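You operate a simulated robot arm through the tools that you are given. There is no shell and no other tool.

Carry out the task below with a simulated robot arm. There is one attempt and no reset: what you move stays moved.

TASK
End the hold test on the yellow spring and grade it.
Fine: rack the pin, set the lever to free, put the spring in the pass tray at 5 N or more, else the fail tray; clear the peak, then switch off.

It is judged by the outcome, as a careful person would: the job done as asked, and still so three seconds after it is handed in. It fails if anything else is knocked over, pushed out of place, dropped, spilled or broken.

THE ROBOT
A 7-joint arm with a two-finger gripper, fixed in place. Base frame: the origin is at the foot of the arm, x ahead of it, y to its left, z up; the work surface is at about z = 900. Units: mm, degrees, N and s.
With the tool pointing down near the work surface it reaches from about 300 to 740 mm from the base axis. Its first joint turns from -166.0 to 166.0 degrees. Payload 2.94 kg.
The TCP is the grasp point between the finger pads, 30 mm short of the fingertips. In the tool frame z runs along the fingers and y along their closing line. The gripper opens to 138 mm. The gripper's body begins 109 mm behind the TCP.
Orientation is that of the tool frame in the base frame, as [roll, pitch, yaw] about the fixed x, y, z axes, in that order (R = Rz(yaw) Ry(pitch) Rx(roll)). With the fingers straight down and closing along the base's y, the tool's x points along the base's -x, its y along +y and its z along -z.

THE INTERFACE
- The arm moves only by the tool arm_command. Its argument "rows" is a list of rows, each an object (a shift or turn left out is 0, a gripper value left out holds the last) with "dp": the shift along the tool's x, y, z in units of 500 mm (1.0 is 500 mm), a list of three; "delta_rot": the turn, a rotation vector about the tool's x, y, z in units of 45 degrees (1.0 is 45 degrees), a list of three; "grip": the finger opening in mm, from 0 to 138. In form: [{"dp": [x, y, z], "delta_rot": [ax, ay, az], "grip": grip}, ...]. A call has 1 to 20 rows; each row is the pose to reach, as a shift and turn from the pose commanded when the call began, along the tool's axes at that moment. A call with a number of a shift or a turn outside -1 to 1 is refused whole. A row lasts 0.2 s, in which the tool goes at most 50 mm and 8.6 degrees; a call with a longer step from one row to the next is refused whole, and so is a gripper value outside its range. A pose out of reach is approached as far as the arm can. The call stops where the force on the tool passes 40 N (or 10 N more than at its start, if that is more) or the arm is blocked; 0.2 s more then pass. The fingers move at their own pace and stop on an object; they squeeze with about 44 N. The grip force told is the motor's: it shows also when the fingers shut on nothing. Time passes only in rows, and 0.2 s behind the last, so rows that repeat a pose let the fingers close. The reply holds the time, the measured pose of the TCP, the force on the tool along the base axes, the opening and the grip force, in the units named above and with some noise, with the torque about the TCP (base axes, N m) and any sound that the robot's microphone picked up.
- Cameras (640 x 400 px; columns grow to the right, rows downward): "scene" is fixed at [53, -662.4, 1501.7]; the picture's right is [0.78, -0.63, 0.00], its down [-0.28, -0.34, -0.90] and it looks along [0.57, 0.69, -0.44] (base axes); focal length 374 px, centre (320, 200). "wrist" rides on the gripper at [71, 19, -146] in the tool frame; the picture's right is [-0.26, 0.97, 0.00], its down [-0.85, -0.23, -0.48] and it looks along [-0.46, -0.12, 0.88] (tool axes); focal length 280 px, centre (320, 200). There is no depth. A picture from a camera that has moved, and an enlarged one, comes with that camera's place and axes in the base frame and with its lens. The place of the scene camera against the robot may be out by one fixed shift of up to 18 mm in any direction.
- camera(camera): a new picture of that camera. No time passes.
- lift_body(by): slides the trunk up (or, below 0, down) by that many mm; the arm rides with it, the base frame stays. It gives what a move gives, with no picture.
- enlarge(camera, box): a new picture of the part [left, top, right, bottom] of that camera's present view, enlarged. No time passes.
- close_job(): hands the job in; it is judged then, once.

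Nothing tells you positions but the pictures and the camera data. Unless the task says otherwise, let go and move clear before handing in.

The tools are called as a command line: name --argument value ..., lists and objects as JSON in quotes. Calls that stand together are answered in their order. arm_command: Moves the arm, as the interface text tells. Its arguments: {"type":"object","properties":{"rows":{"type":"array","items":{"type":"object","properties":{"dp":{"type":"array","items":{"type":"number"}},"delta_rot":{"type":"array","items":{"type":"number"}},"grip":{"type":"number"}}}}},"required":["rows"]} The other tools are called the same way: lift_body (by) slides the trunk up or down; camera (camera) takes a picture; enlarge (camera, box) takes an enlarged picture of a part of a camera's view; close_job () hands the job in.

At the start:

```text
clock: 0.0
tool_pos: [429.1, -53.1, 1328.2]
tool_rot: [179.9, 0.0, 180.0]
contact_force: [-0.7, 0.3, 0.2]
wrist_torque: [-0.02, 0.0, -0.02]
opening: 137.5
grip_force: 0.2
trunk travel left (down, up): [-425.0, 29.0]
```

scene: 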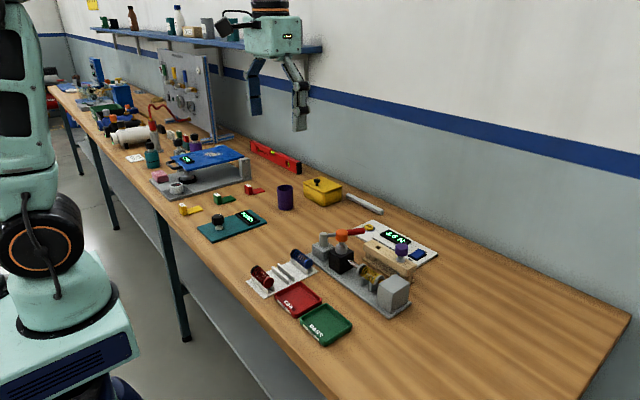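
wrist: 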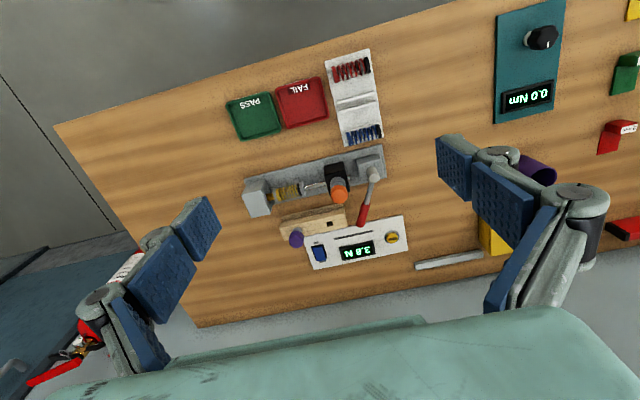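

I see a bench with a spring tester (grey base, yellow spring, black carriage, red lever, orange knob pin), a display panel with a reading, and pass/fail trays. I'll look closer before moving.

enlarge --camera "scene" --box '[230, 200, 450, 350]'

enlarge --camera "wrist" --box '[220, 130, 420, 280]'

enlarge --camera "scene" --box '[300, 210, 420, 320]'

enlarge --camera "wrist" --box '[210, 40, 410, 160]'

```text
2.67 times, centred on (340, 275) of scene
camera zoom: at [53.0, -662.4, 1501.7], right [0.78, -0.63, 0.0], down [-0.28, -0.34, -0.9], along [0.57, 0.69, -0.44], focal length 997 px, centre (267, 0)
```

zoom: 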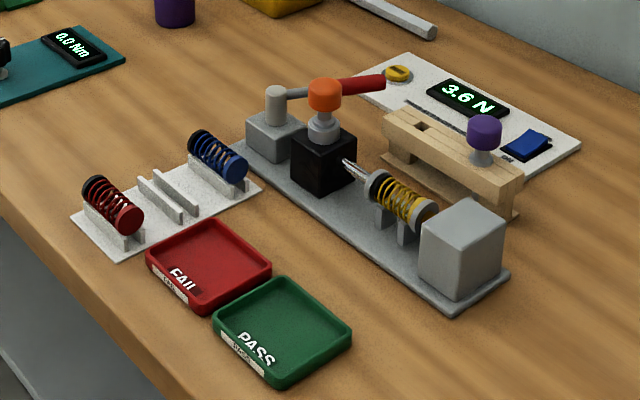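

```text
2.67 times, centred on (320, 205) of wrist
camera zoom: at [359.8, -34.1, 1473.9], right [0.26, 0.97, 0.0], down [0.85, -0.23, 0.48], along [0.46, -0.12, -0.88], focal length 748 px, centre (320, 187)
```

zoom: 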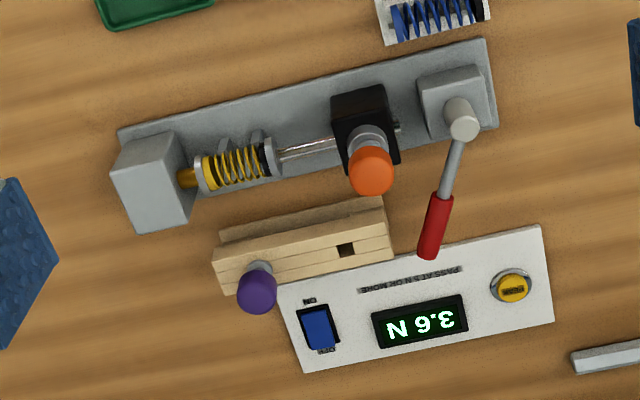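

```text
3.64 times, centred on (360, 265) of scene
camera zoom: at [53.0, -662.4, 1501.7], right [0.78, -0.63, 0.0], down [-0.28, -0.34, -0.9], along [0.57, 0.69, -0.44], focal length 1360 px, centre (174, -36)
```

zoom: 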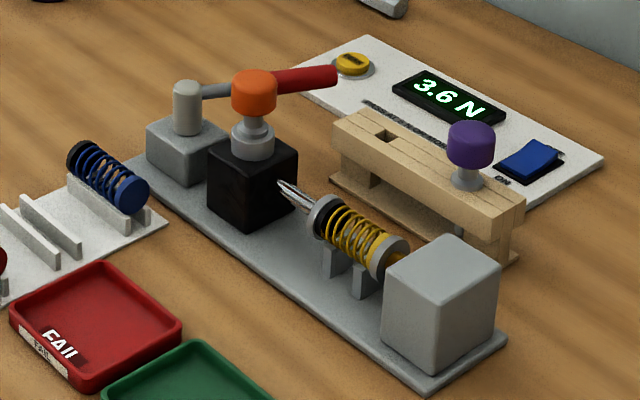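

```text
3.20 times, centred on (310, 100) of wrist
camera zoom: at [359.8, -34.1, 1473.9], right [0.26, 0.97, 0.0], down [0.85, -0.23, 0.48], along [0.46, -0.12, -0.88], focal length 897 px, centre (352, 520)
```

zoom: 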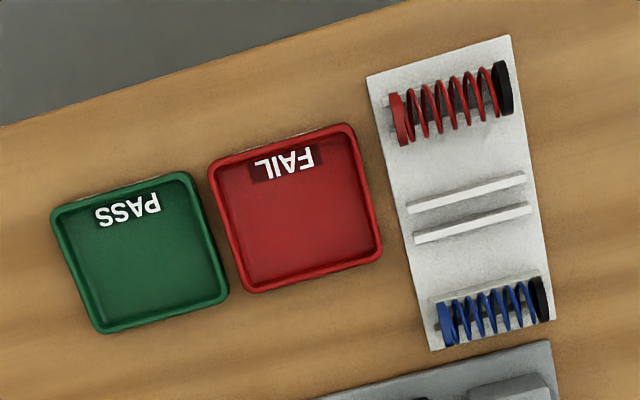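

The display seems to read about 3.6 N; I'll read the labels closely, and the lever and pin details.

enlarge --camera "wrist" --box '[290, 210, 410, 280]'

enlarge --camera "scene" --box '[360, 215, 440, 265]'

enlarge --camera "scene" --box '[305, 220, 385, 285]'

enlarge --camera "wrist" --box '[235, 140, 395, 240]'

```text
5.33 times, centred on (350, 245) of wrist
camera zoom: at [359.8, -34.1, 1473.9], right [0.26, 0.97, 0.0], down [0.85, -0.23, 0.48], along [0.46, -0.12, -0.88], focal length 1495 px, centre (160, -40)
```

zoom: 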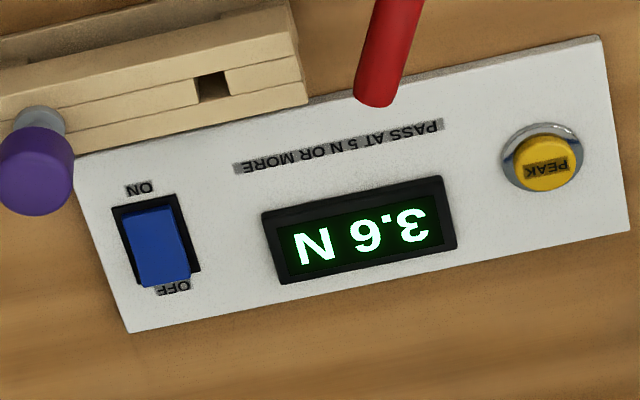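

```text
8.00 times, centred on (400, 240) of scene
camera zoom: at [53.0, -662.4, 1501.7], right [0.78, -0.63, 0.0], down [-0.28, -0.34, -0.9], along [0.57, 0.69, -0.44], focal length 2991 px, centre (-320, -120)
```

zoom: 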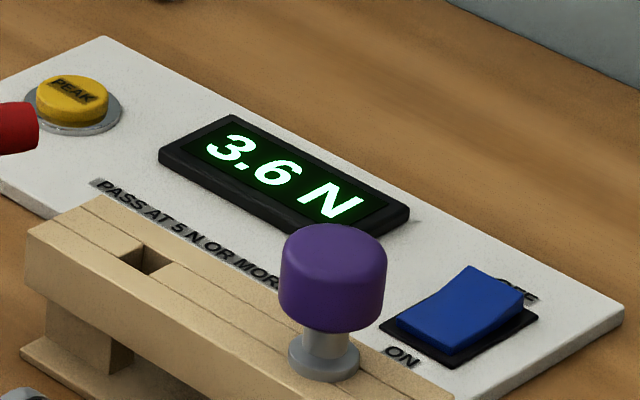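

```text
6.15 times, centred on (345, 252) of scene
camera zoom: at [53.0, -662.4, 1501.7], right [0.78, -0.63, 0.0], down [-0.28, -0.34, -0.9], along [0.57, 0.69, -0.44], focal length 2301 px, centre (166, -123)
```

zoom: 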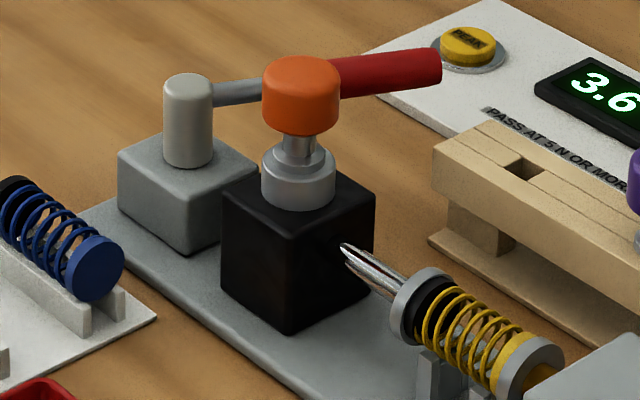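

```text
4.00 times, centred on (315, 190) of wrist
camera zoom: at [359.8, -34.1, 1473.9], right [0.26, 0.97, 0.0], down [0.85, -0.23, 0.48], along [0.46, -0.12, -0.88], focal length 1122 px, centre (340, 240)
```

zoom: 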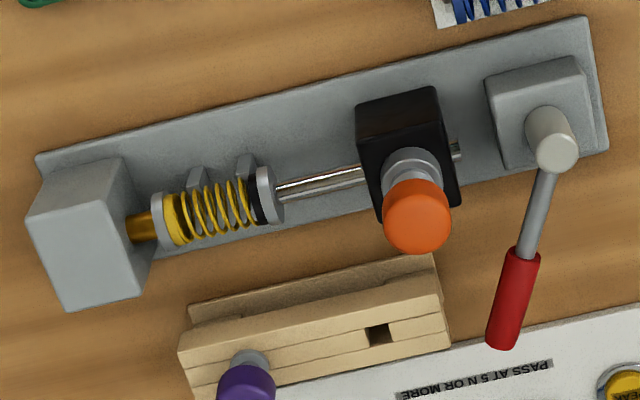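

The gauge reads 3.6 N, with the label "PASS AT 5 N OR MORE", a yellow PEAK button and a blue rocker (ON near, OFF far). The tester lies along the base y at x≈600 and the rack at x≈695. I'll lower the tool for closer views to fix positions.

arm_command --rows '[{"dp": [-0.005, 0, 0.08]}, {"dp": [-0.01, 0, 0.16]}, {"dp": [-0.02, 0, 0.24]}, {"dp": [-0.03, 0, 0.32]}, {"dp": [-0.04, 0, 0.36]}, {"dp": [-0.04, 0, 0.36]}]'

camera --camera "wrist"

enlarge --camera "wrist" --box '[200, 80, 440, 230]'

enlarge --camera "wrist" --box '[200, 220, 440, 370]'

```text
clock: 1.4
tool_pos: [450.8, -52.6, 1148.3]
tool_rot: [-179.9, 0.0, -179.8]
contact_force: [-0.7, 0.2, 0.3]
wrist_torque: [-0.01, -0.02, -0.02]
opening: 138.0
grip_force: 0.1
trunk travel left (down, up): [-425.0, 29.0]
```

```text
taken
camera wrist: at [381.6, -35.0, 1293.3], right [0.26, 0.97, 0.0], down [0.85, -0.23, 0.48], along [0.46, -0.12, -0.88], focal length 280 px, centre (320, 200)
```

wrist: 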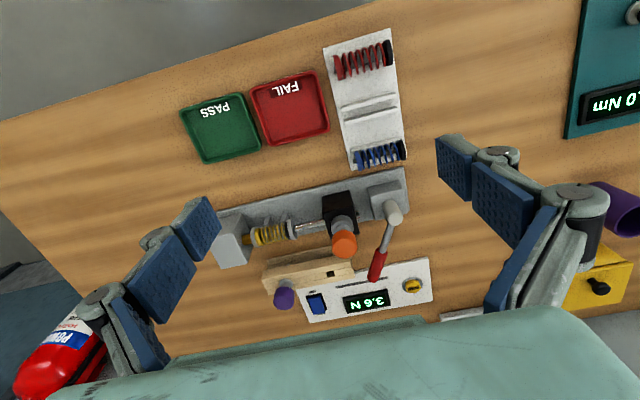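

```text
2.67 times, centred on (320, 155) of wrist
camera zoom: at [381.6, -35.0, 1293.3], right [0.26, 0.97, 0.0], down [0.85, -0.23, 0.48], along [0.46, -0.12, -0.88], focal length 748 px, centre (320, 320)
```

zoom: 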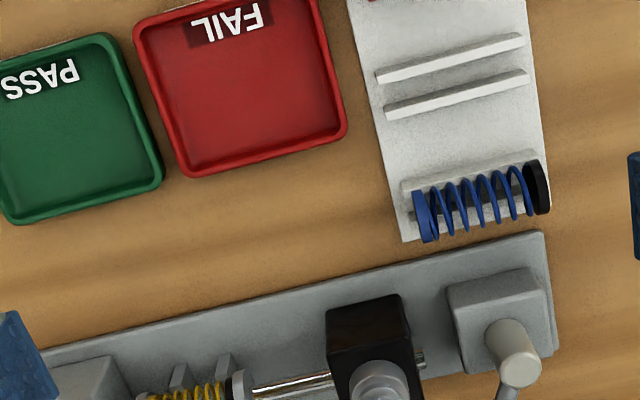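

```text
2.67 times, centred on (320, 295) of wrist
camera zoom: at [381.6, -35.0, 1293.3], right [0.26, 0.97, 0.0], down [0.85, -0.23, 0.48], along [0.46, -0.12, -0.88], focal length 748 px, centre (320, -53)
```

zoom: 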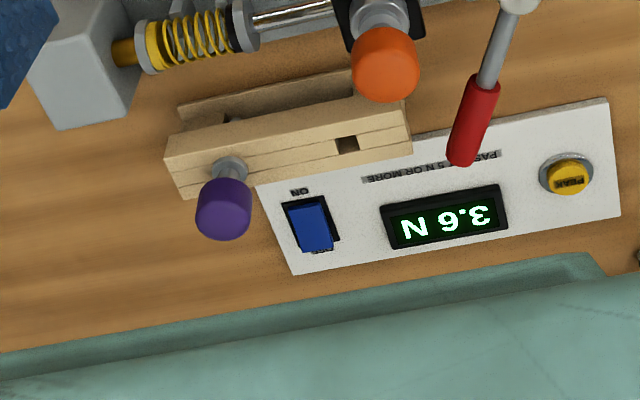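

Triangulating the two views puts the orange pin knob near (608, -62, 990). I'll move forward over the bench for more views of the rack, lever and panel.

arm_command --rows '[{"dp": [-0.09, 0, 0]}, {"dp": [-0.18, 0, 0]}, {"dp": [-0.22, 0, 0]}, {"dp": [-0.22, 0, 0]}]'

camera --camera "wrist"

enlarge --camera "wrist" --box '[230, 60, 430, 185]'

enlarge --camera "wrist" --box '[230, 170, 430, 295]'

```text
clock: 2.4
tool_pos: [560.9, -51.1, 1146.8]
tool_rot: [179.9, 0.0, -180.0]
contact_force: [-0.6, -0.2, 0.1]
wrist_torque: [0.0, -0.01, 0.03]
opening: 138.1
grip_force: 0.0
trunk travel left (down, up): [-425.0, 29.0]
```

```text
taken
camera wrist: at [492.1, -32.6, 1292.3], right [0.26, 0.97, 0.0], down [0.85, -0.23, 0.48], along [0.46, -0.12, -0.88], focal length 280 px, centre (320, 200)
```

wrist: 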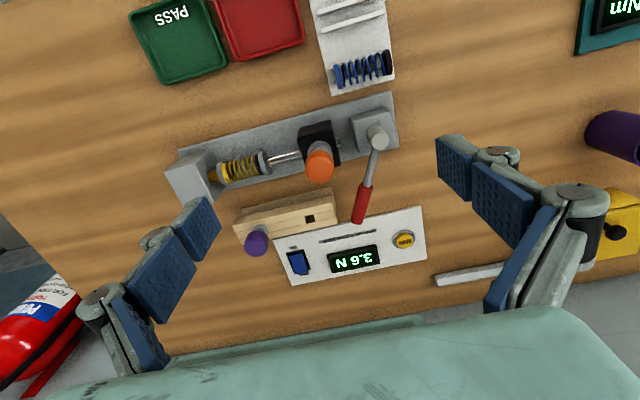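

```text
3.20 times, centred on (330, 122) of wrist
camera zoom: at [492.1, -32.6, 1292.3], right [0.26, 0.97, 0.0], down [0.85, -0.23, 0.48], along [0.46, -0.12, -0.88], focal length 897 px, centre (288, 448)
```

zoom: 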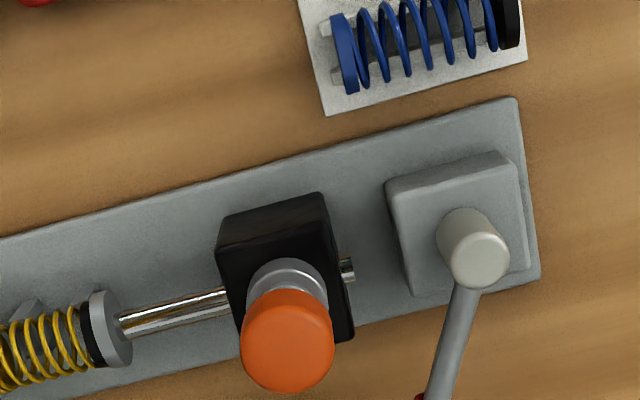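

```text
3.20 times, centred on (330, 232) of wrist
camera zoom: at [492.1, -32.6, 1292.3], right [0.26, 0.97, 0.0], down [0.85, -0.23, 0.48], along [0.46, -0.12, -0.88], focal length 897 px, centre (288, 96)
```

zoom: 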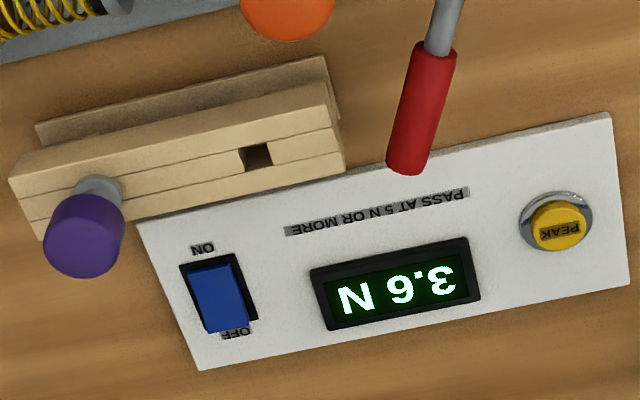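

The pin knob is at about (608, -62), the rack's empty square hole at about (698, -102, 950), the lever post at (600, 9) with its tip near (705, -37, 970), the PEAK button at (798, 31) and the rocker at (800, -152). I'll turn the camera around to see the other side of the lever and look for FREE/HOLD marks.

arm_command --rows '[{"dp": [-0.026, 0.05, 0], "delta_rot": [0, 0, 0.167]}, {"dp": [-0.052, 0.1, 0], "delta_rot": [0, 0, 0.333]}, {"dp": [-0.078, 0.15, 0], "delta_rot": [0, 0, 0.5]}, {"dp": [-0.104, 0.2, 0], "delta_rot": [0, 0, 0.667]}, {"dp": [-0.13, 0.25, 0], "delta_rot": [0, 0, 0.833]}, {"dp": [-0.158, 0.302, 0], "delta_rot": [0, 0, 1.0]}]'

arm_command --rows '[{"delta_rot": [0, 0, 0.167]}, {"delta_rot": [0, 0, 0.333]}, {"delta_rot": [0, 0, 0.5]}, {"delta_rot": [0, 0, 0.667]}, {"delta_rot": [0, 0, 0.833]}, {"delta_rot": [0, 0, 1.0]}]'

camera --camera "wrist"

```text
clock: 3.8
tool_pos: [640.1, 98.4, 1147.6]
tool_rot: [180.0, 0.0, 135.0]
contact_force: [0.0, -0.6, -0.8]
wrist_torque: [-0.03, 0.04, 0.0]
opening: 138.2
grip_force: 0.1
trunk travel left (down, up): [-425.0, 29.0]
```

```text
clock: 5.2
tool_pos: [638.9, 99.0, 1148.0]
tool_rot: [-180.0, 0.0, 89.9]
contact_force: [0.0, 0.1, 0.7]
wrist_torque: [-0.03, -0.02, 0.01]
opening: 138.0
grip_force: 0.2
trunk travel left (down, up): [-425.0, 29.0]
```

```text
taken
camera wrist: at [659.3, 169.0, 1293.8], right [0.96, -0.26, 0.0], down [-0.23, -0.85, 0.48], along [-0.13, -0.46, -0.88], focal length 280 px, centre (320, 200)
```

wrist: 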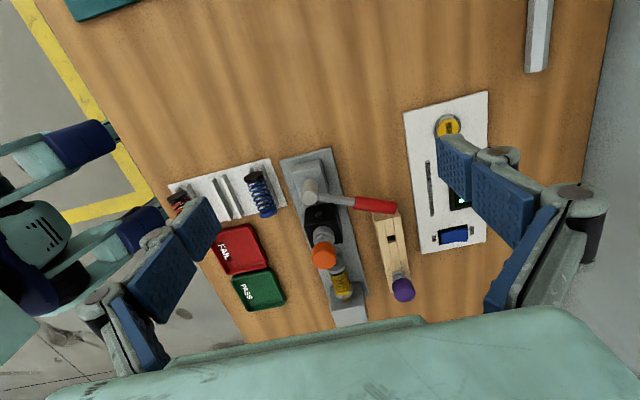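

enlarge --camera "wrist" --box '[250, 140, 420, 250]'

enlarge --camera "wrist" --box '[280, 180, 420, 320]'

arm_command --rows '[{"dp": [0, 0.016, 0], "delta_rot": [0, 0, 0.167]}, {"dp": [0, 0.033, 0], "delta_rot": [0, 0, 0.333]}, {"dp": [0, 0.05, 0], "delta_rot": [0, 0, 0.5]}, {"dp": [0, 0.066, 0], "delta_rot": [0, 0, 0.667]}, {"dp": [0, 0.08, 0], "delta_rot": [0, 0, 0.833]}, {"dp": [0, 0.08, 0], "delta_rot": [0, 0, 1.0]}]'

camera --camera "wrist"

```text
3.64 times, centred on (335, 195) of wrist
camera zoom: at [659.3, 169.0, 1293.8], right [0.96, -0.26, 0.0], down [-0.23, -0.85, 0.48], along [-0.13, -0.46, -0.88], focal length 1020 px, centre (266, 218)
```

zoom: 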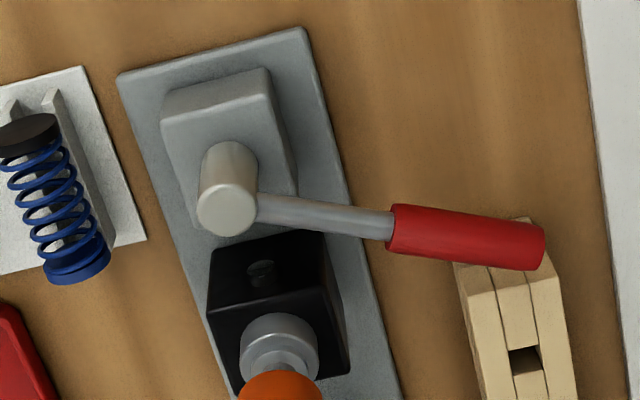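

```text
2.86 times, centred on (350, 250) of wrist
camera zoom: at [659.3, 169.0, 1293.8], right [0.96, -0.26, 0.0], down [-0.23, -0.85, 0.48], along [-0.13, -0.46, -0.88], focal length 801 px, centre (234, 57)
```

zoom: 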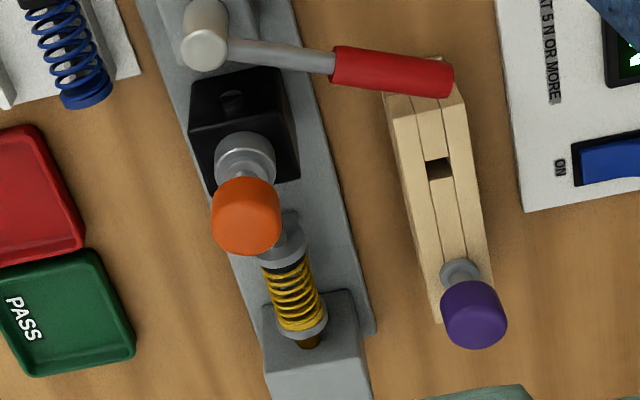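

```text
clock: 6.6
tool_pos: [677.4, 98.4, 1150.1]
tool_rot: [180.0, 0.0, 44.9]
contact_force: [-0.4, 0.0, 0.5]
wrist_torque: [0.0, 0.0, 0.0]
opening: 137.8
grip_force: 0.1
trunk travel left (down, up): [-425.0, 29.0]
```

```text
taken
camera wrist: at [743.2, 133.1, 1294.9], right [0.5, -0.87, 0.0], down [-0.76, -0.44, 0.48], along [-0.41, -0.24, -0.88], focal length 280 px, centre (320, 200)
```

wrist: 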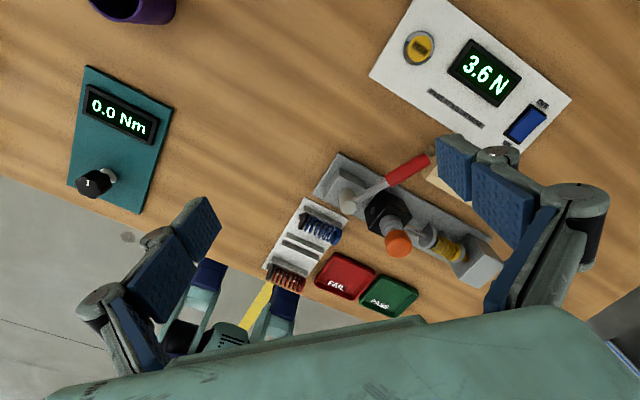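

enlarge --camera "wrist" --box '[310, 140, 440, 225]'

enlarge --camera "wrist" --box '[250, 170, 510, 330]'

enlarge --camera "scene" --box '[300, 210, 400, 275]'

```text
4.71 times, centred on (375, 182) of wrist
camera zoom: at [743.2, 133.1, 1294.9], right [0.5, -0.87, 0.0], down [-0.76, -0.44, 0.48], along [-0.41, -0.24, -0.88], focal length 1320 px, centre (61, 282)
```

zoom: 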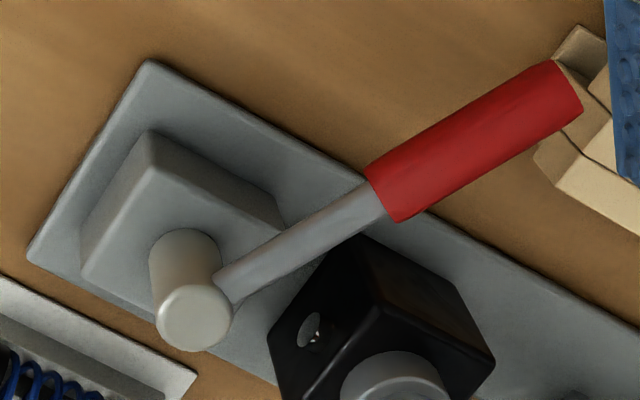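

```text
2.46 times, centred on (380, 250) of wrist
camera zoom: at [743.2, 133.1, 1294.9], right [0.5, -0.87, 0.0], down [-0.76, -0.44, 0.48], along [-0.41, -0.24, -0.88], focal length 690 px, centre (172, 77)
```

zoom: 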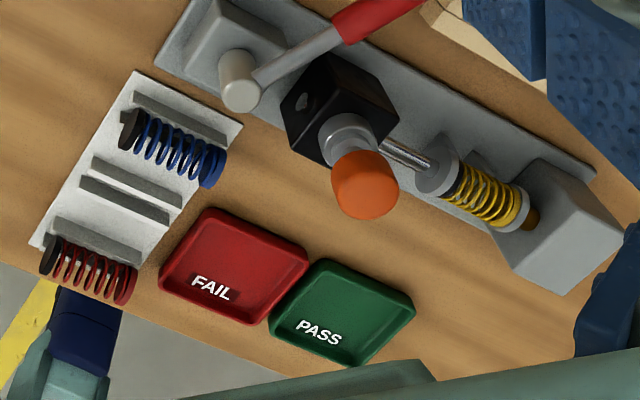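

```text
6.15 times, centred on (350, 242) of scene
camera zoom: at [53.0, -662.4, 1501.7], right [0.78, -0.63, 0.0], down [-0.28, -0.34, -0.9], along [0.57, 0.69, -0.44], focal length 2301 px, centre (135, -62)
```

zoom: 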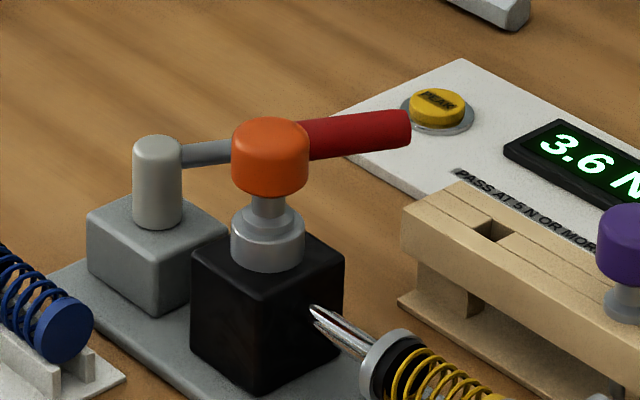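

No markings on the lever, so I'll infer its free side by gentle movement later. Now I go over the orange pin knob with the fingers closing along base x (yaw 90) to locate it precisely.

arm_command --rows '[{"dp": [-0.05, 0.02, 0.016], "delta_rot": [0, 0, -0.167], "grip": 70}, {"dp": [-0.11, 0.042, 0.033], "delta_rot": [0, 0, -0.333]}, {"dp": [-0.165, 0.063, 0.05], "delta_rot": [0, 0, -0.5]}, {"dp": [-0.22, 0.084, 0.066], "delta_rot": [0, 0, -0.667]}, {"dp": [-0.275, 0.105, 0.083], "delta_rot": [0, 0, -0.833]}, {"dp": [-0.328, 0.126, 0.1], "delta_rot": [0, 0, -1.0]}, {"dp": [-0.328, 0.126, 0.1], "delta_rot": [0, 0, -1.0]}]'

camera --camera "wrist"

enlarge --camera "wrist" --box '[220, 150, 420, 275]'

```text
clock: 8.2
tool_pos: [605.3, -60.6, 1097.5]
tool_rot: [179.9, 0.0, 90.1]
contact_force: [-0.2, 1.1, -0.8]
wrist_torque: [0.03, 0.02, 0.01]
opening: 69.8
grip_force: 0.1
trunk travel left (down, up): [-425.0, 29.0]
```

```text
taken
camera wrist: at [625.2, 9.2, 1242.8], right [0.97, -0.26, 0.0], down [-0.23, -0.85, 0.48], along [-0.12, -0.46, -0.88], focal length 280 px, centre (320, 200)
```

wrist: 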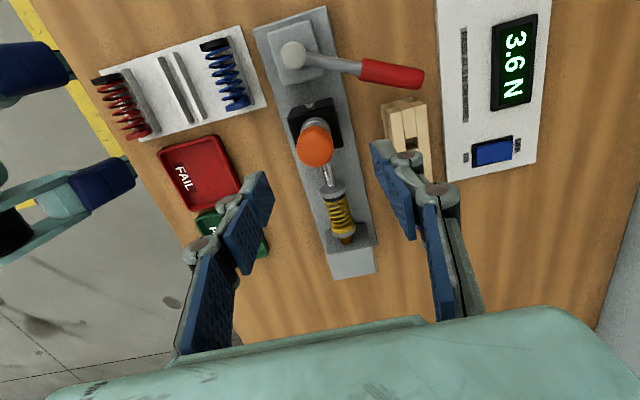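

```text
3.20 times, centred on (320, 212) of wrist
camera zoom: at [625.2, 9.2, 1242.8], right [0.97, -0.26, 0.0], down [-0.23, -0.85, 0.48], along [-0.12, -0.46, -0.88], focal length 897 px, centre (320, 160)
```

zoom: 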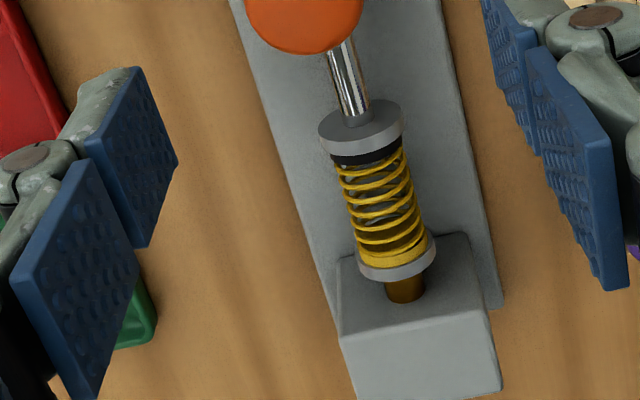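

enlarge --camera "wrist" --box '[270, 90, 370, 190]'

enlarge --camera "wrist" --box '[360, 20, 460, 160]'

```text
4.00 times, centred on (320, 140) of wrist
camera zoom: at [625.2, 9.2, 1242.8], right [0.97, -0.26, 0.0], down [-0.23, -0.85, 0.48], along [-0.12, -0.46, -0.88], focal length 1122 px, centre (320, 440)
```

zoom: 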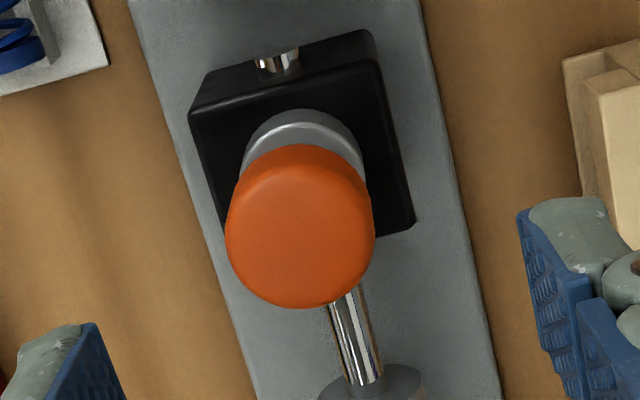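

```text
2.86 times, centred on (410, 90) of wrist
camera zoom: at [625.2, 9.2, 1242.8], right [0.97, -0.26, 0.0], down [-0.23, -0.85, 0.48], along [-0.12, -0.46, -0.88], focal length 801 px, centre (63, 514)
```

zoom: 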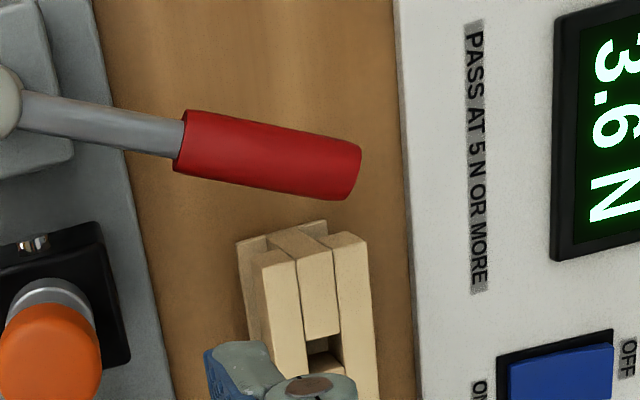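

The knob is about 33 mm wide, centred near (601, -63) and at z≈1003. I'll lower the open fingers around it and check before closing.

arm_command --rows '[{"dp": [-0.004, -0.01, 0.06]}, {"dp": [-0.004, -0.01, 0.12]}, {"dp": [-0.004, -0.01, 0.16]}, {"dp": [-0.004, -0.01, 0.184]}, {"dp": [-0.004, -0.01, 0.184]}]'

camera --camera "wrist"

enlarge --camera "scene" --box '[270, 170, 430, 280]'

```text
clock: 9.4
tool_pos: [601.3, -64.7, 1006.8]
tool_rot: [179.9, 0.0, 90.1]
contact_force: [0.1, -1.1, -0.1]
wrist_torque: [0.0, 0.0, 0.01]
opening: 70.1
grip_force: 0.1
trunk travel left (down, up): [-425.0, 29.0]
```

```text
taken
camera wrist: at [622.6, 6.2, 1152.1], right [0.97, -0.26, 0.0], down [-0.23, -0.85, 0.48], along [-0.12, -0.46, -0.88], focal length 280 px, centre (320, 200)
```

wrist: 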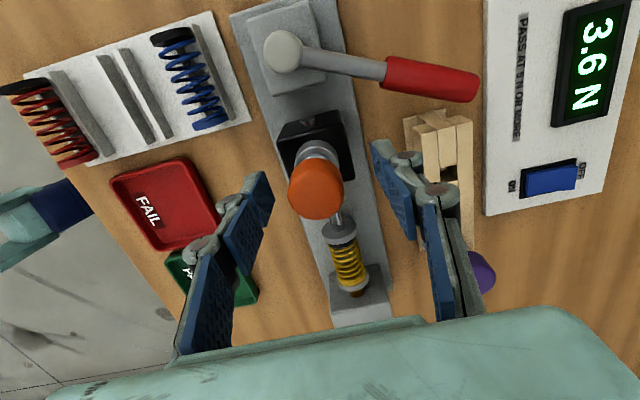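

```text
3.64 times, centred on (350, 225) of scene
camera zoom: at [53.0, -662.4, 1501.7], right [0.78, -0.63, 0.0], down [-0.28, -0.34, -0.9], along [0.57, 0.69, -0.44], focal length 1360 px, centre (211, 109)
```

zoom: 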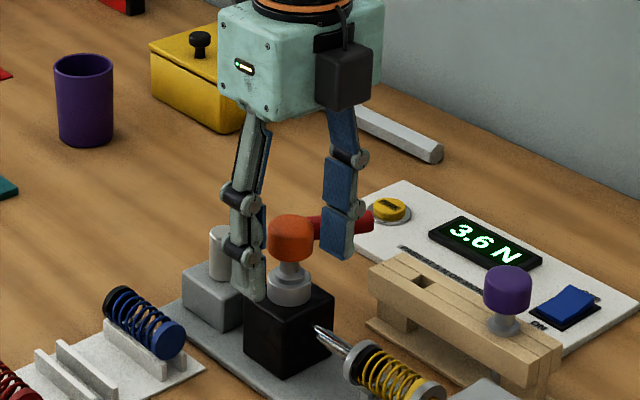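

The knob centre solves to (601, -64, 1003), right at the TCP, with fingers clear on both sides. Closing on it now.

arm_command --rows '[{"grip": 50}, {"grip": 20}, {"grip": 20}, {"grip": 20}, {"grip": 20}]'

enlarge --camera "wrist" --box '[240, 120, 400, 250]'

enlarge --camera "scene" --box '[310, 200, 410, 280]'

```text
clock: 10.6
tool_pos: [601.3, -64.5, 1007.0]
tool_rot: [-180.0, 0.0, 90.0]
contact_force: [-1.3, 0.1, 0.5]
wrist_torque: [0.01, 0.04, 0.0]
opening: 29.1
grip_force: 44.3
trunk travel left (down, up): [-425.0, 29.0]
```

```text
3.08 times, centred on (320, 185) of wrist
camera zoom: at [622.6, 6.2, 1152.4], right [0.97, -0.26, 0.0], down [-0.23, -0.85, 0.48], along [-0.12, -0.46, -0.88], focal length 863 px, centre (320, 246)
```

zoom: 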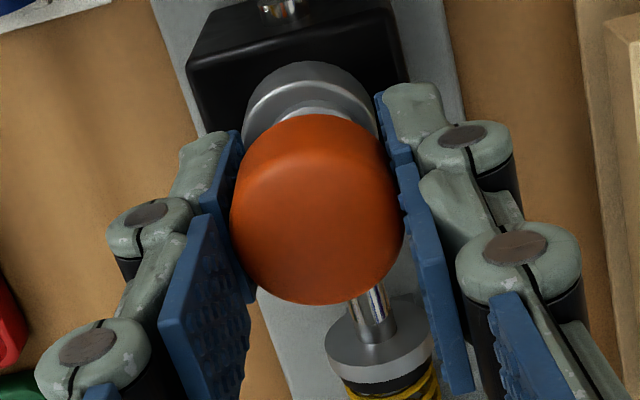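

```text
5.00 times, centred on (360, 240) of scene
camera zoom: at [53.0, -662.4, 1501.7], right [0.78, -0.63, 0.0], down [-0.28, -0.34, -0.9], along [0.57, 0.69, -0.44], focal length 1870 px, centre (120, 0)
```

zoom: 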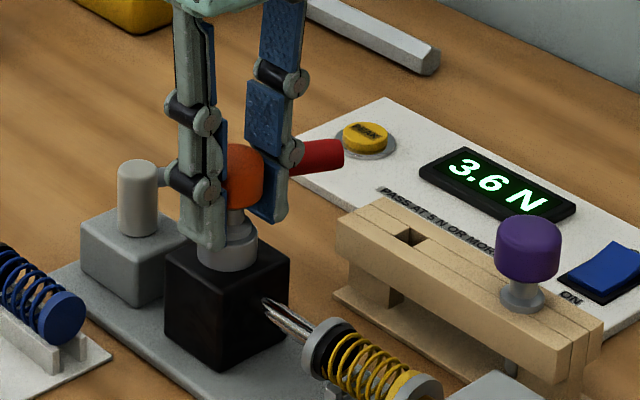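

The knob is gripped (29 mm, 44 N). I'll pull it straight up slowly and watch the force.

arm_command --rows '[{"dp": [0, 0, -0.006]}, {"dp": [0, 0, -0.012]}, {"dp": [0, 0, -0.02]}, {"dp": [0, 0, -0.03]}]'

enlarge --camera "scene" --box '[310, 200, 410, 280]'

```text
clock: 11.6
tool_pos: [603.0, -63.9, 1023.2]
tool_rot: [-179.9, 0.0, 90.1]
contact_force: [-4.0, 0.7, -0.3]
wrist_torque: [0.02, 0.21, 0.0]
opening: 29.2
grip_force: 44.2
trunk travel left (down, up): [-425.0, 29.0]
```

```text
5.00 times, centred on (360, 240) of scene
camera zoom: at [53.0, -662.4, 1501.7], right [0.78, -0.63, 0.0], down [-0.28, -0.34, -0.9], along [0.57, 0.69, -0.44], focal length 1870 px, centre (120, 0)
```

zoom: 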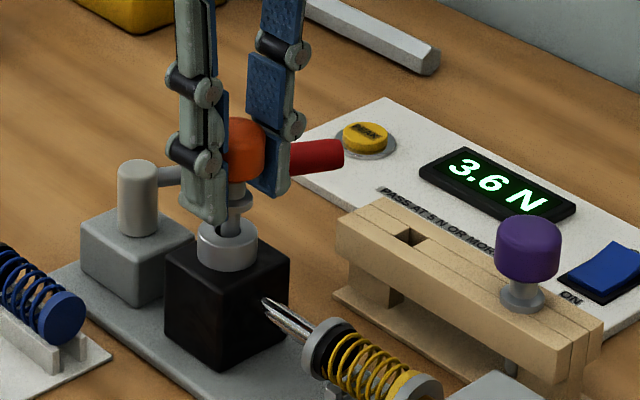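

The pin slides out of the bushing freely. I'll continue straight up until the shank is clear.

arm_command --rows '[{"dp": [0, 0, -0.03]}, {"dp": [0, 0, -0.06]}, {"dp": [0, 0, -0.09]}, {"dp": [0, 0, -0.12]}, {"dp": [0, 0, -0.15]}, {"dp": [0, 0, -0.15]}]'

enlarge --camera "scene" --box '[300, 170, 420, 290]'

enlarge --camera "wrist" --box '[220, 70, 420, 260]'

```text
clock: 13.0
tool_pos: [603.9, -63.9, 1095.9]
tool_rot: [179.9, 0.0, 90.1]
contact_force: [0.1, 1.2, -0.5]
wrist_torque: [-0.02, -0.01, -0.03]
opening: 29.3
grip_force: 43.9
trunk travel left (down, up): [-425.0, 29.0]
```

```text
3.33 times, centred on (360, 230) of scene
camera zoom: at [53.0, -662.4, 1501.7], right [0.78, -0.63, 0.0], down [-0.28, -0.34, -0.9], along [0.57, 0.69, -0.44], focal length 1246 px, centre (187, 100)
```

zoom: 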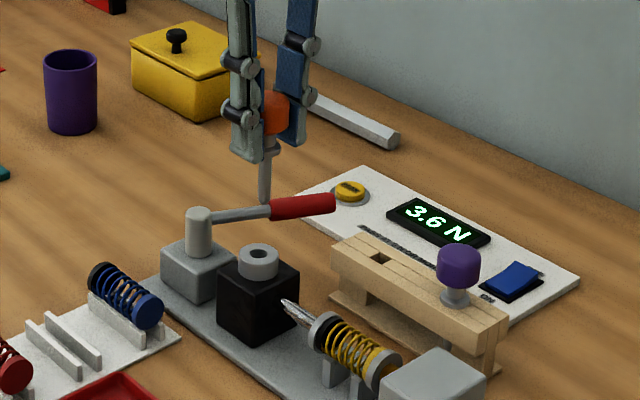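

```text
2.11 times, centred on (320, 165) of wrist
camera zoom: at [625.3, 6.3, 1240.6], right [0.97, -0.26, 0.0], down [-0.23, -0.85, 0.48], along [-0.12, -0.46, -0.88], focal length 590 px, centre (320, 274)
```

zoom: 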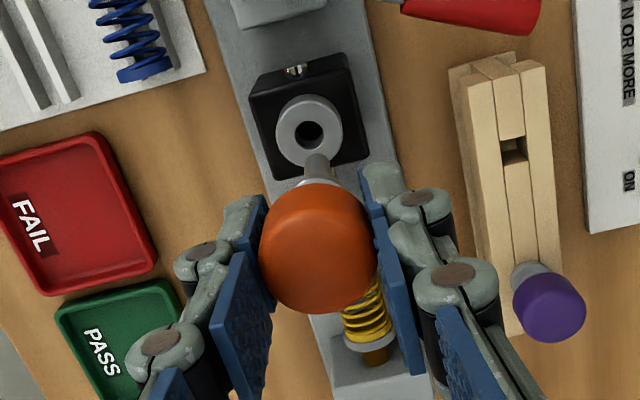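

The pin is out, and the display still shows 3.6 N. I'll carry it above the rack's empty hole at about (697, -103.5) and compare the tip with the hole.

arm_command --rows '[{"dp": [-0.02, 0.046, 0]}, {"dp": [-0.04, 0.093, 0]}, {"dp": [-0.06, 0.14, 0]}, {"dp": [-0.079, 0.186, 0]}, {"dp": [-0.079, 0.186, 0]}, {"dp": [-0.079, 0.186, 0]}]'

enlarge --camera "wrist" --box '[240, 90, 400, 250]'

enlarge --camera "scene" --box '[330, 160, 450, 280]'

```text
clock: 14.4
tool_pos: [693.1, -102.7, 1097.9]
tool_rot: [179.8, 0.0, 90.1]
contact_force: [0.5, 0.2, -0.5]
wrist_torque: [0.03, -0.01, 0.0]
opening: 29.3
grip_force: 44.5
trunk travel left (down, up): [-425.0, 29.0]
```

```text
2.50 times, centred on (320, 170) of wrist
camera zoom: at [713.4, -32.7, 1242.8], right [0.97, -0.26, 0.0], down [-0.23, -0.85, 0.48], along [-0.12, -0.46, -0.88], focal length 701 px, centre (320, 275)
```

zoom: 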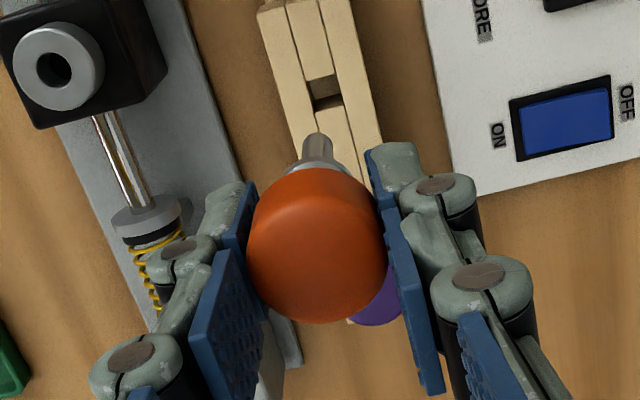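

```text
3.33 times, centred on (390, 220) of scene
camera zoom: at [53.0, -662.4, 1501.7], right [0.78, -0.63, 0.0], down [-0.28, -0.34, -0.9], along [0.57, 0.69, -0.44], focal length 1246 px, centre (87, 133)
```

zoom: 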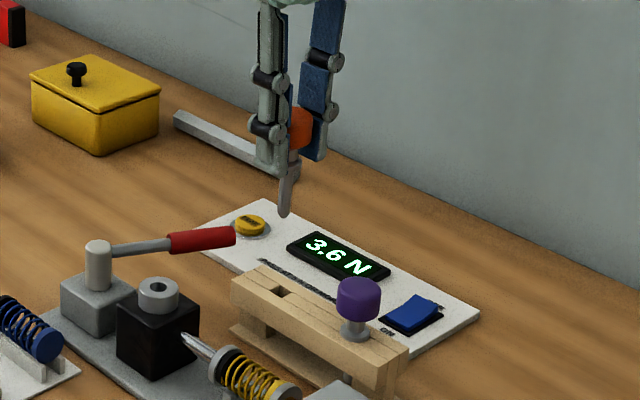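

enlarge --camera "scene" --box '[385, 175, 445, 230]'

enlarge --camera "wrist" --box '[290, 110, 360, 160]'

```text
7.27 times, centred on (415, 202) of scene
camera zoom: at [53.0, -662.4, 1501.7], right [0.78, -0.63, 0.0], down [-0.28, -0.34, -0.9], along [0.57, 0.69, -0.44], focal length 2719 px, centre (-371, 182)
```

zoom: 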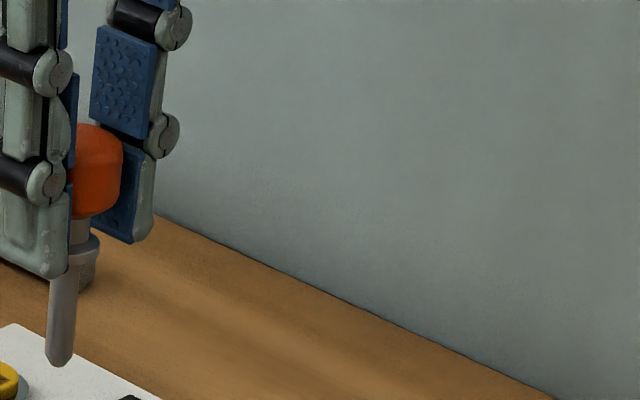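

```text
8.00 times, centred on (325, 135) of wrist
camera zoom: at [713.4, -32.7, 1242.8], right [0.97, -0.26, 0.0], down [-0.23, -0.85, 0.48], along [-0.12, -0.46, -0.88], focal length 2243 px, centre (280, 720)
```

zoom: 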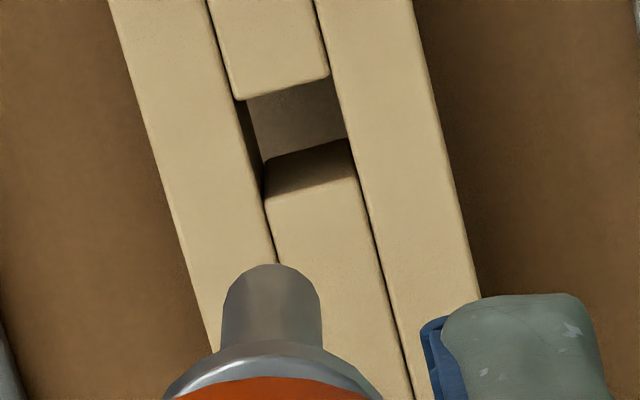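

The pin hangs vertically, with its tip about 76 mm below the TCP. The hole (about 12 mm square) is at (696.7, -103.6), so I shift slightly and lower to just above it, then recheck.

arm_command --rows '[{"dp": [-0.0014, 0.0052, 0.03]}, {"dp": [-0.0014, 0.0052, 0.06]}, {"dp": [-0.0014, 0.0052, 0.09]}, {"dp": [-0.0014, 0.0052, 0.104]}, {"dp": [-0.0014, 0.0052, 0.104]}, {"dp": [-0.0014, 0.0052, 0.104]}]'

enlarge --camera "wrist" --box '[280, 90, 360, 150]'

enlarge --camera "scene" --box '[370, 190, 430, 250]'

```text
clock: 15.8
tool_pos: [696.0, -104.2, 1044.4]
tool_rot: [179.9, 0.0, 90.1]
contact_force: [-0.3, 0.5, -0.9]
wrist_torque: [-0.02, 0.0, -0.01]
opening: 29.3
grip_force: 44.3
trunk travel left (down, up): [-425.0, 29.0]
```

```text
6.67 times, centred on (320, 120) of wrist
camera zoom: at [717.6, -33.9, 1189.3], right [0.97, -0.26, 0.0], down [-0.23, -0.85, 0.48], along [-0.12, -0.46, -0.88], focal length 1869 px, centre (320, 733)
```

zoom: 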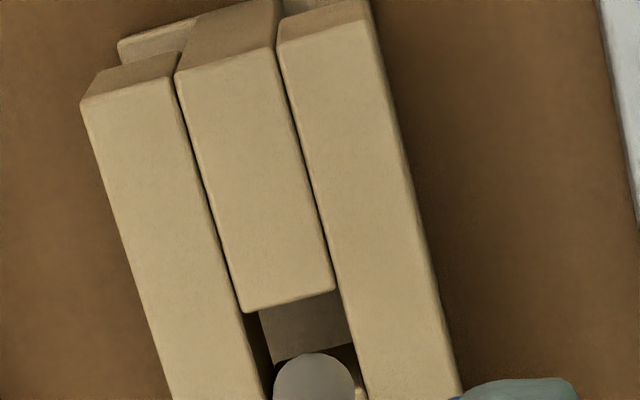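

```text
6.67 times, centred on (400, 220) of scene
camera zoom: at [53.0, -662.4, 1501.7], right [0.78, -0.63, 0.0], down [-0.28, -0.34, -0.9], along [0.57, 0.69, -0.44], focal length 2493 px, centre (-213, 67)
```

zoom: 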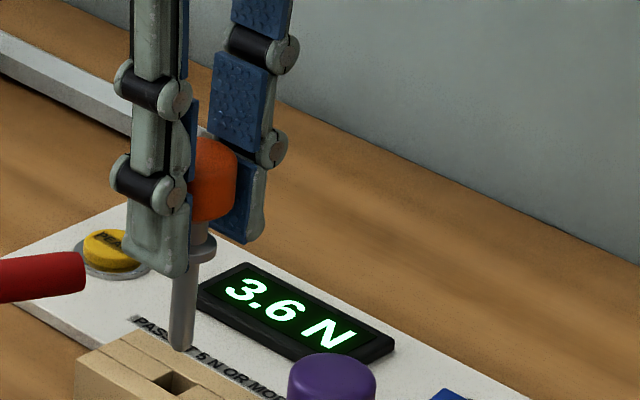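

The tip is about 1 mm too far in +x and -y, so I correct that and lower gently into the hole.

arm_command --rows '[{"dp": [0.002, -0.003, 0]}, {"dp": [0.002, -0.003, 0.012]}, {"dp": [0.002, -0.003, 0.024]}, {"dp": [0.002, -0.003, 0.036]}, {"dp": [0.002, -0.003, 0.044]}, {"dp": [0.002, -0.003, 0.05]}, {"dp": [0.002, -0.003, 0.05]}]'

enlarge --camera "wrist" --box '[280, 100, 360, 160]'

enlarge --camera "scene" --box '[370, 200, 430, 260]'

```text
clock: 17.4
tool_pos: [696.9, -103.1, 1019.2]
tool_rot: [-180.0, 0.0, 90.1]
contact_force: [-0.9, 0.0, -1.0]
wrist_torque: [0.03, 0.0, -0.01]
opening: 29.4
grip_force: 44.2
trunk travel left (down, up): [-425.0, 29.0]
```

```text
6.67 times, centred on (320, 130) of wrist
camera zoom: at [717.4, -32.7, 1165.5], right [0.97, -0.26, 0.0], down [-0.23, -0.85, 0.48], along [-0.12, -0.46, -0.88], focal length 1869 px, centre (320, 667)
```

zoom: 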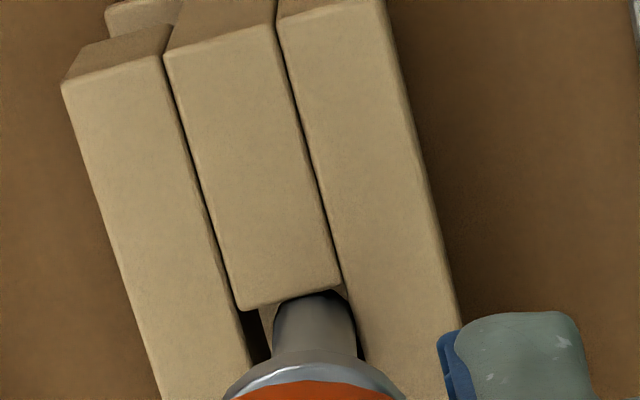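

```text
6.67 times, centred on (400, 230) of scene
camera zoom: at [53.0, -662.4, 1501.7], right [0.78, -0.63, 0.0], down [-0.28, -0.34, -0.9], along [0.57, 0.69, -0.44], focal length 2493 px, centre (-213, 0)
```

zoom: 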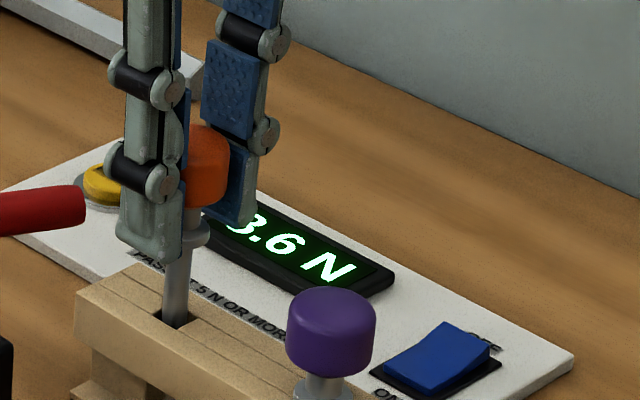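

The tip is in the hole without contact force. I'll keep lowering until the flange seats.

arm_command --rows '[{"dp": [0, -0.001, 0.012]}, {"dp": [0, -0.001, 0.024]}, {"dp": [0, -0.001, 0.036]}, {"dp": [0, -0.001, 0.048]}, {"dp": [0, -0.001, 0.058]}, {"dp": [0, -0.001, 0.064]}, {"dp": [0, -0.001, 0.064]}]'

enlarge --camera "wrist" --box '[260, 100, 380, 220]'

enlarge --camera "scene" --box '[370, 200, 430, 260]'

```text
clock: 19.0
tool_pos: [694.8, -103.4, 987.1]
tool_rot: [-179.9, 0.0, 90.1]
contact_force: [0.2, -0.2, 0.0]
wrist_torque: [0.0, -0.03, 0.0]
opening: 29.4
grip_force: 44.2
trunk travel left (down, up): [-425.0, 29.0]
```

```text
3.33 times, centred on (320, 160) of wrist
camera zoom: at [715.7, -33.8, 1132.8], right [0.97, -0.26, 0.0], down [-0.23, -0.85, 0.48], along [-0.12, -0.46, -0.88], focal length 935 px, centre (320, 333)
```

zoom: 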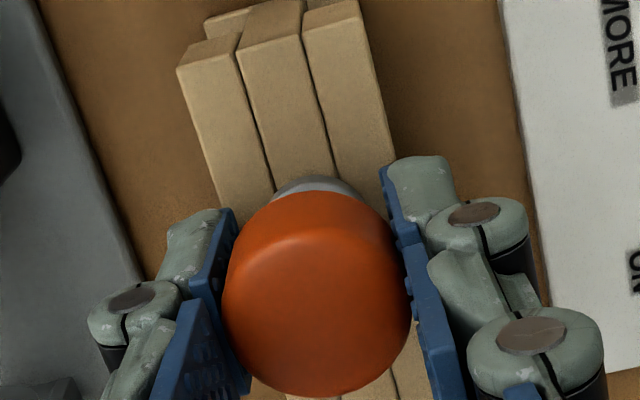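

```text
6.67 times, centred on (400, 230) of scene
camera zoom: at [53.0, -662.4, 1501.7], right [0.78, -0.63, 0.0], down [-0.28, -0.34, -0.9], along [0.57, 0.69, -0.44], focal length 2493 px, centre (-213, 0)
```

zoom: 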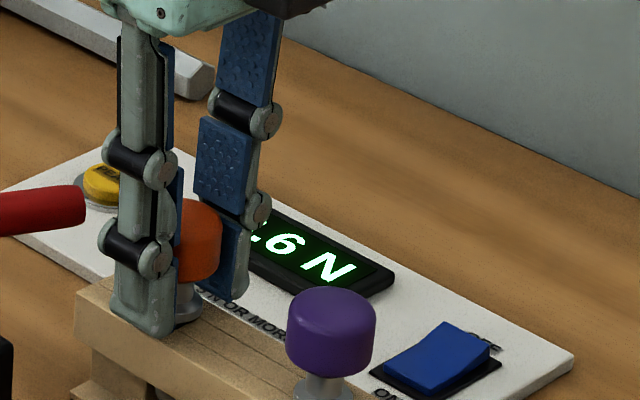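

arm_command --rows '[{"dp": [0, 0.001, 0.002]}, {"dp": [0, 0.001, 0.004]}, {"dp": [0, 0.001, 0.006]}, {"dp": [0, 0.001, 0.006]}]'

enlarge --camera "scene" --box '[375, 215, 415, 255]'

```text
clock: 20.0
tool_pos: [696.7, -103.1, 985.6]
tool_rot: [-180.0, 0.0, 90.0]
contact_force: [1.1, -0.3, 0.6]
wrist_torque: [-0.01, -0.01, -0.03]
opening: 29.1
grip_force: 44.3
trunk travel left (down, up): [-425.0, 29.0]
```

```text
10.00 times, centred on (395, 235) of scene
camera zoom: at [53.0, -662.4, 1501.7], right [0.78, -0.63, 0.0], down [-0.28, -0.34, -0.9], along [0.57, 0.69, -0.44], focal length 3739 px, centre (-430, -150)
```

zoom: 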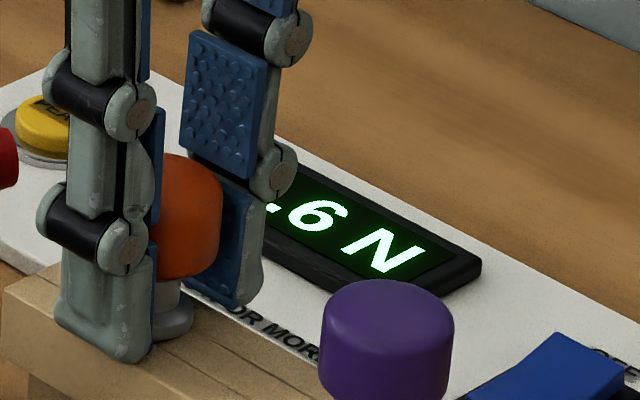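

arm_command --rows '[{"dp": [0, 0, 0.002]}, {"dp": [0, 0, 0.004]}, {"dp": [0, 0, 0.006]}, {"dp": [0, 0, 0.006]}]'

enlarge --camera "scene" --box '[375, 215, 415, 255]'

```text
clock: 21.0
tool_pos: [695.2, -103.4, 983.1]
tool_rot: [179.9, 0.1, 90.0]
contact_force: [-1.7, -0.6, 10.4]
wrist_torque: [0.05, 0.08, 0.01]
opening: 29.3
grip_force: 43.9
trunk travel left (down, up): [-425.0, 29.0]
```

```text
10.00 times, centred on (395, 235) of scene
camera zoom: at [53.0, -662.4, 1501.7], right [0.78, -0.63, 0.0], down [-0.28, -0.34, -0.9], along [0.57, 0.69, -0.44], focal length 3739 px, centre (-430, -150)
```

zoom: 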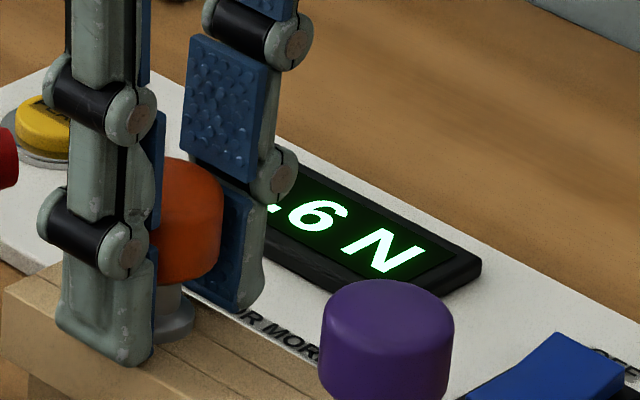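

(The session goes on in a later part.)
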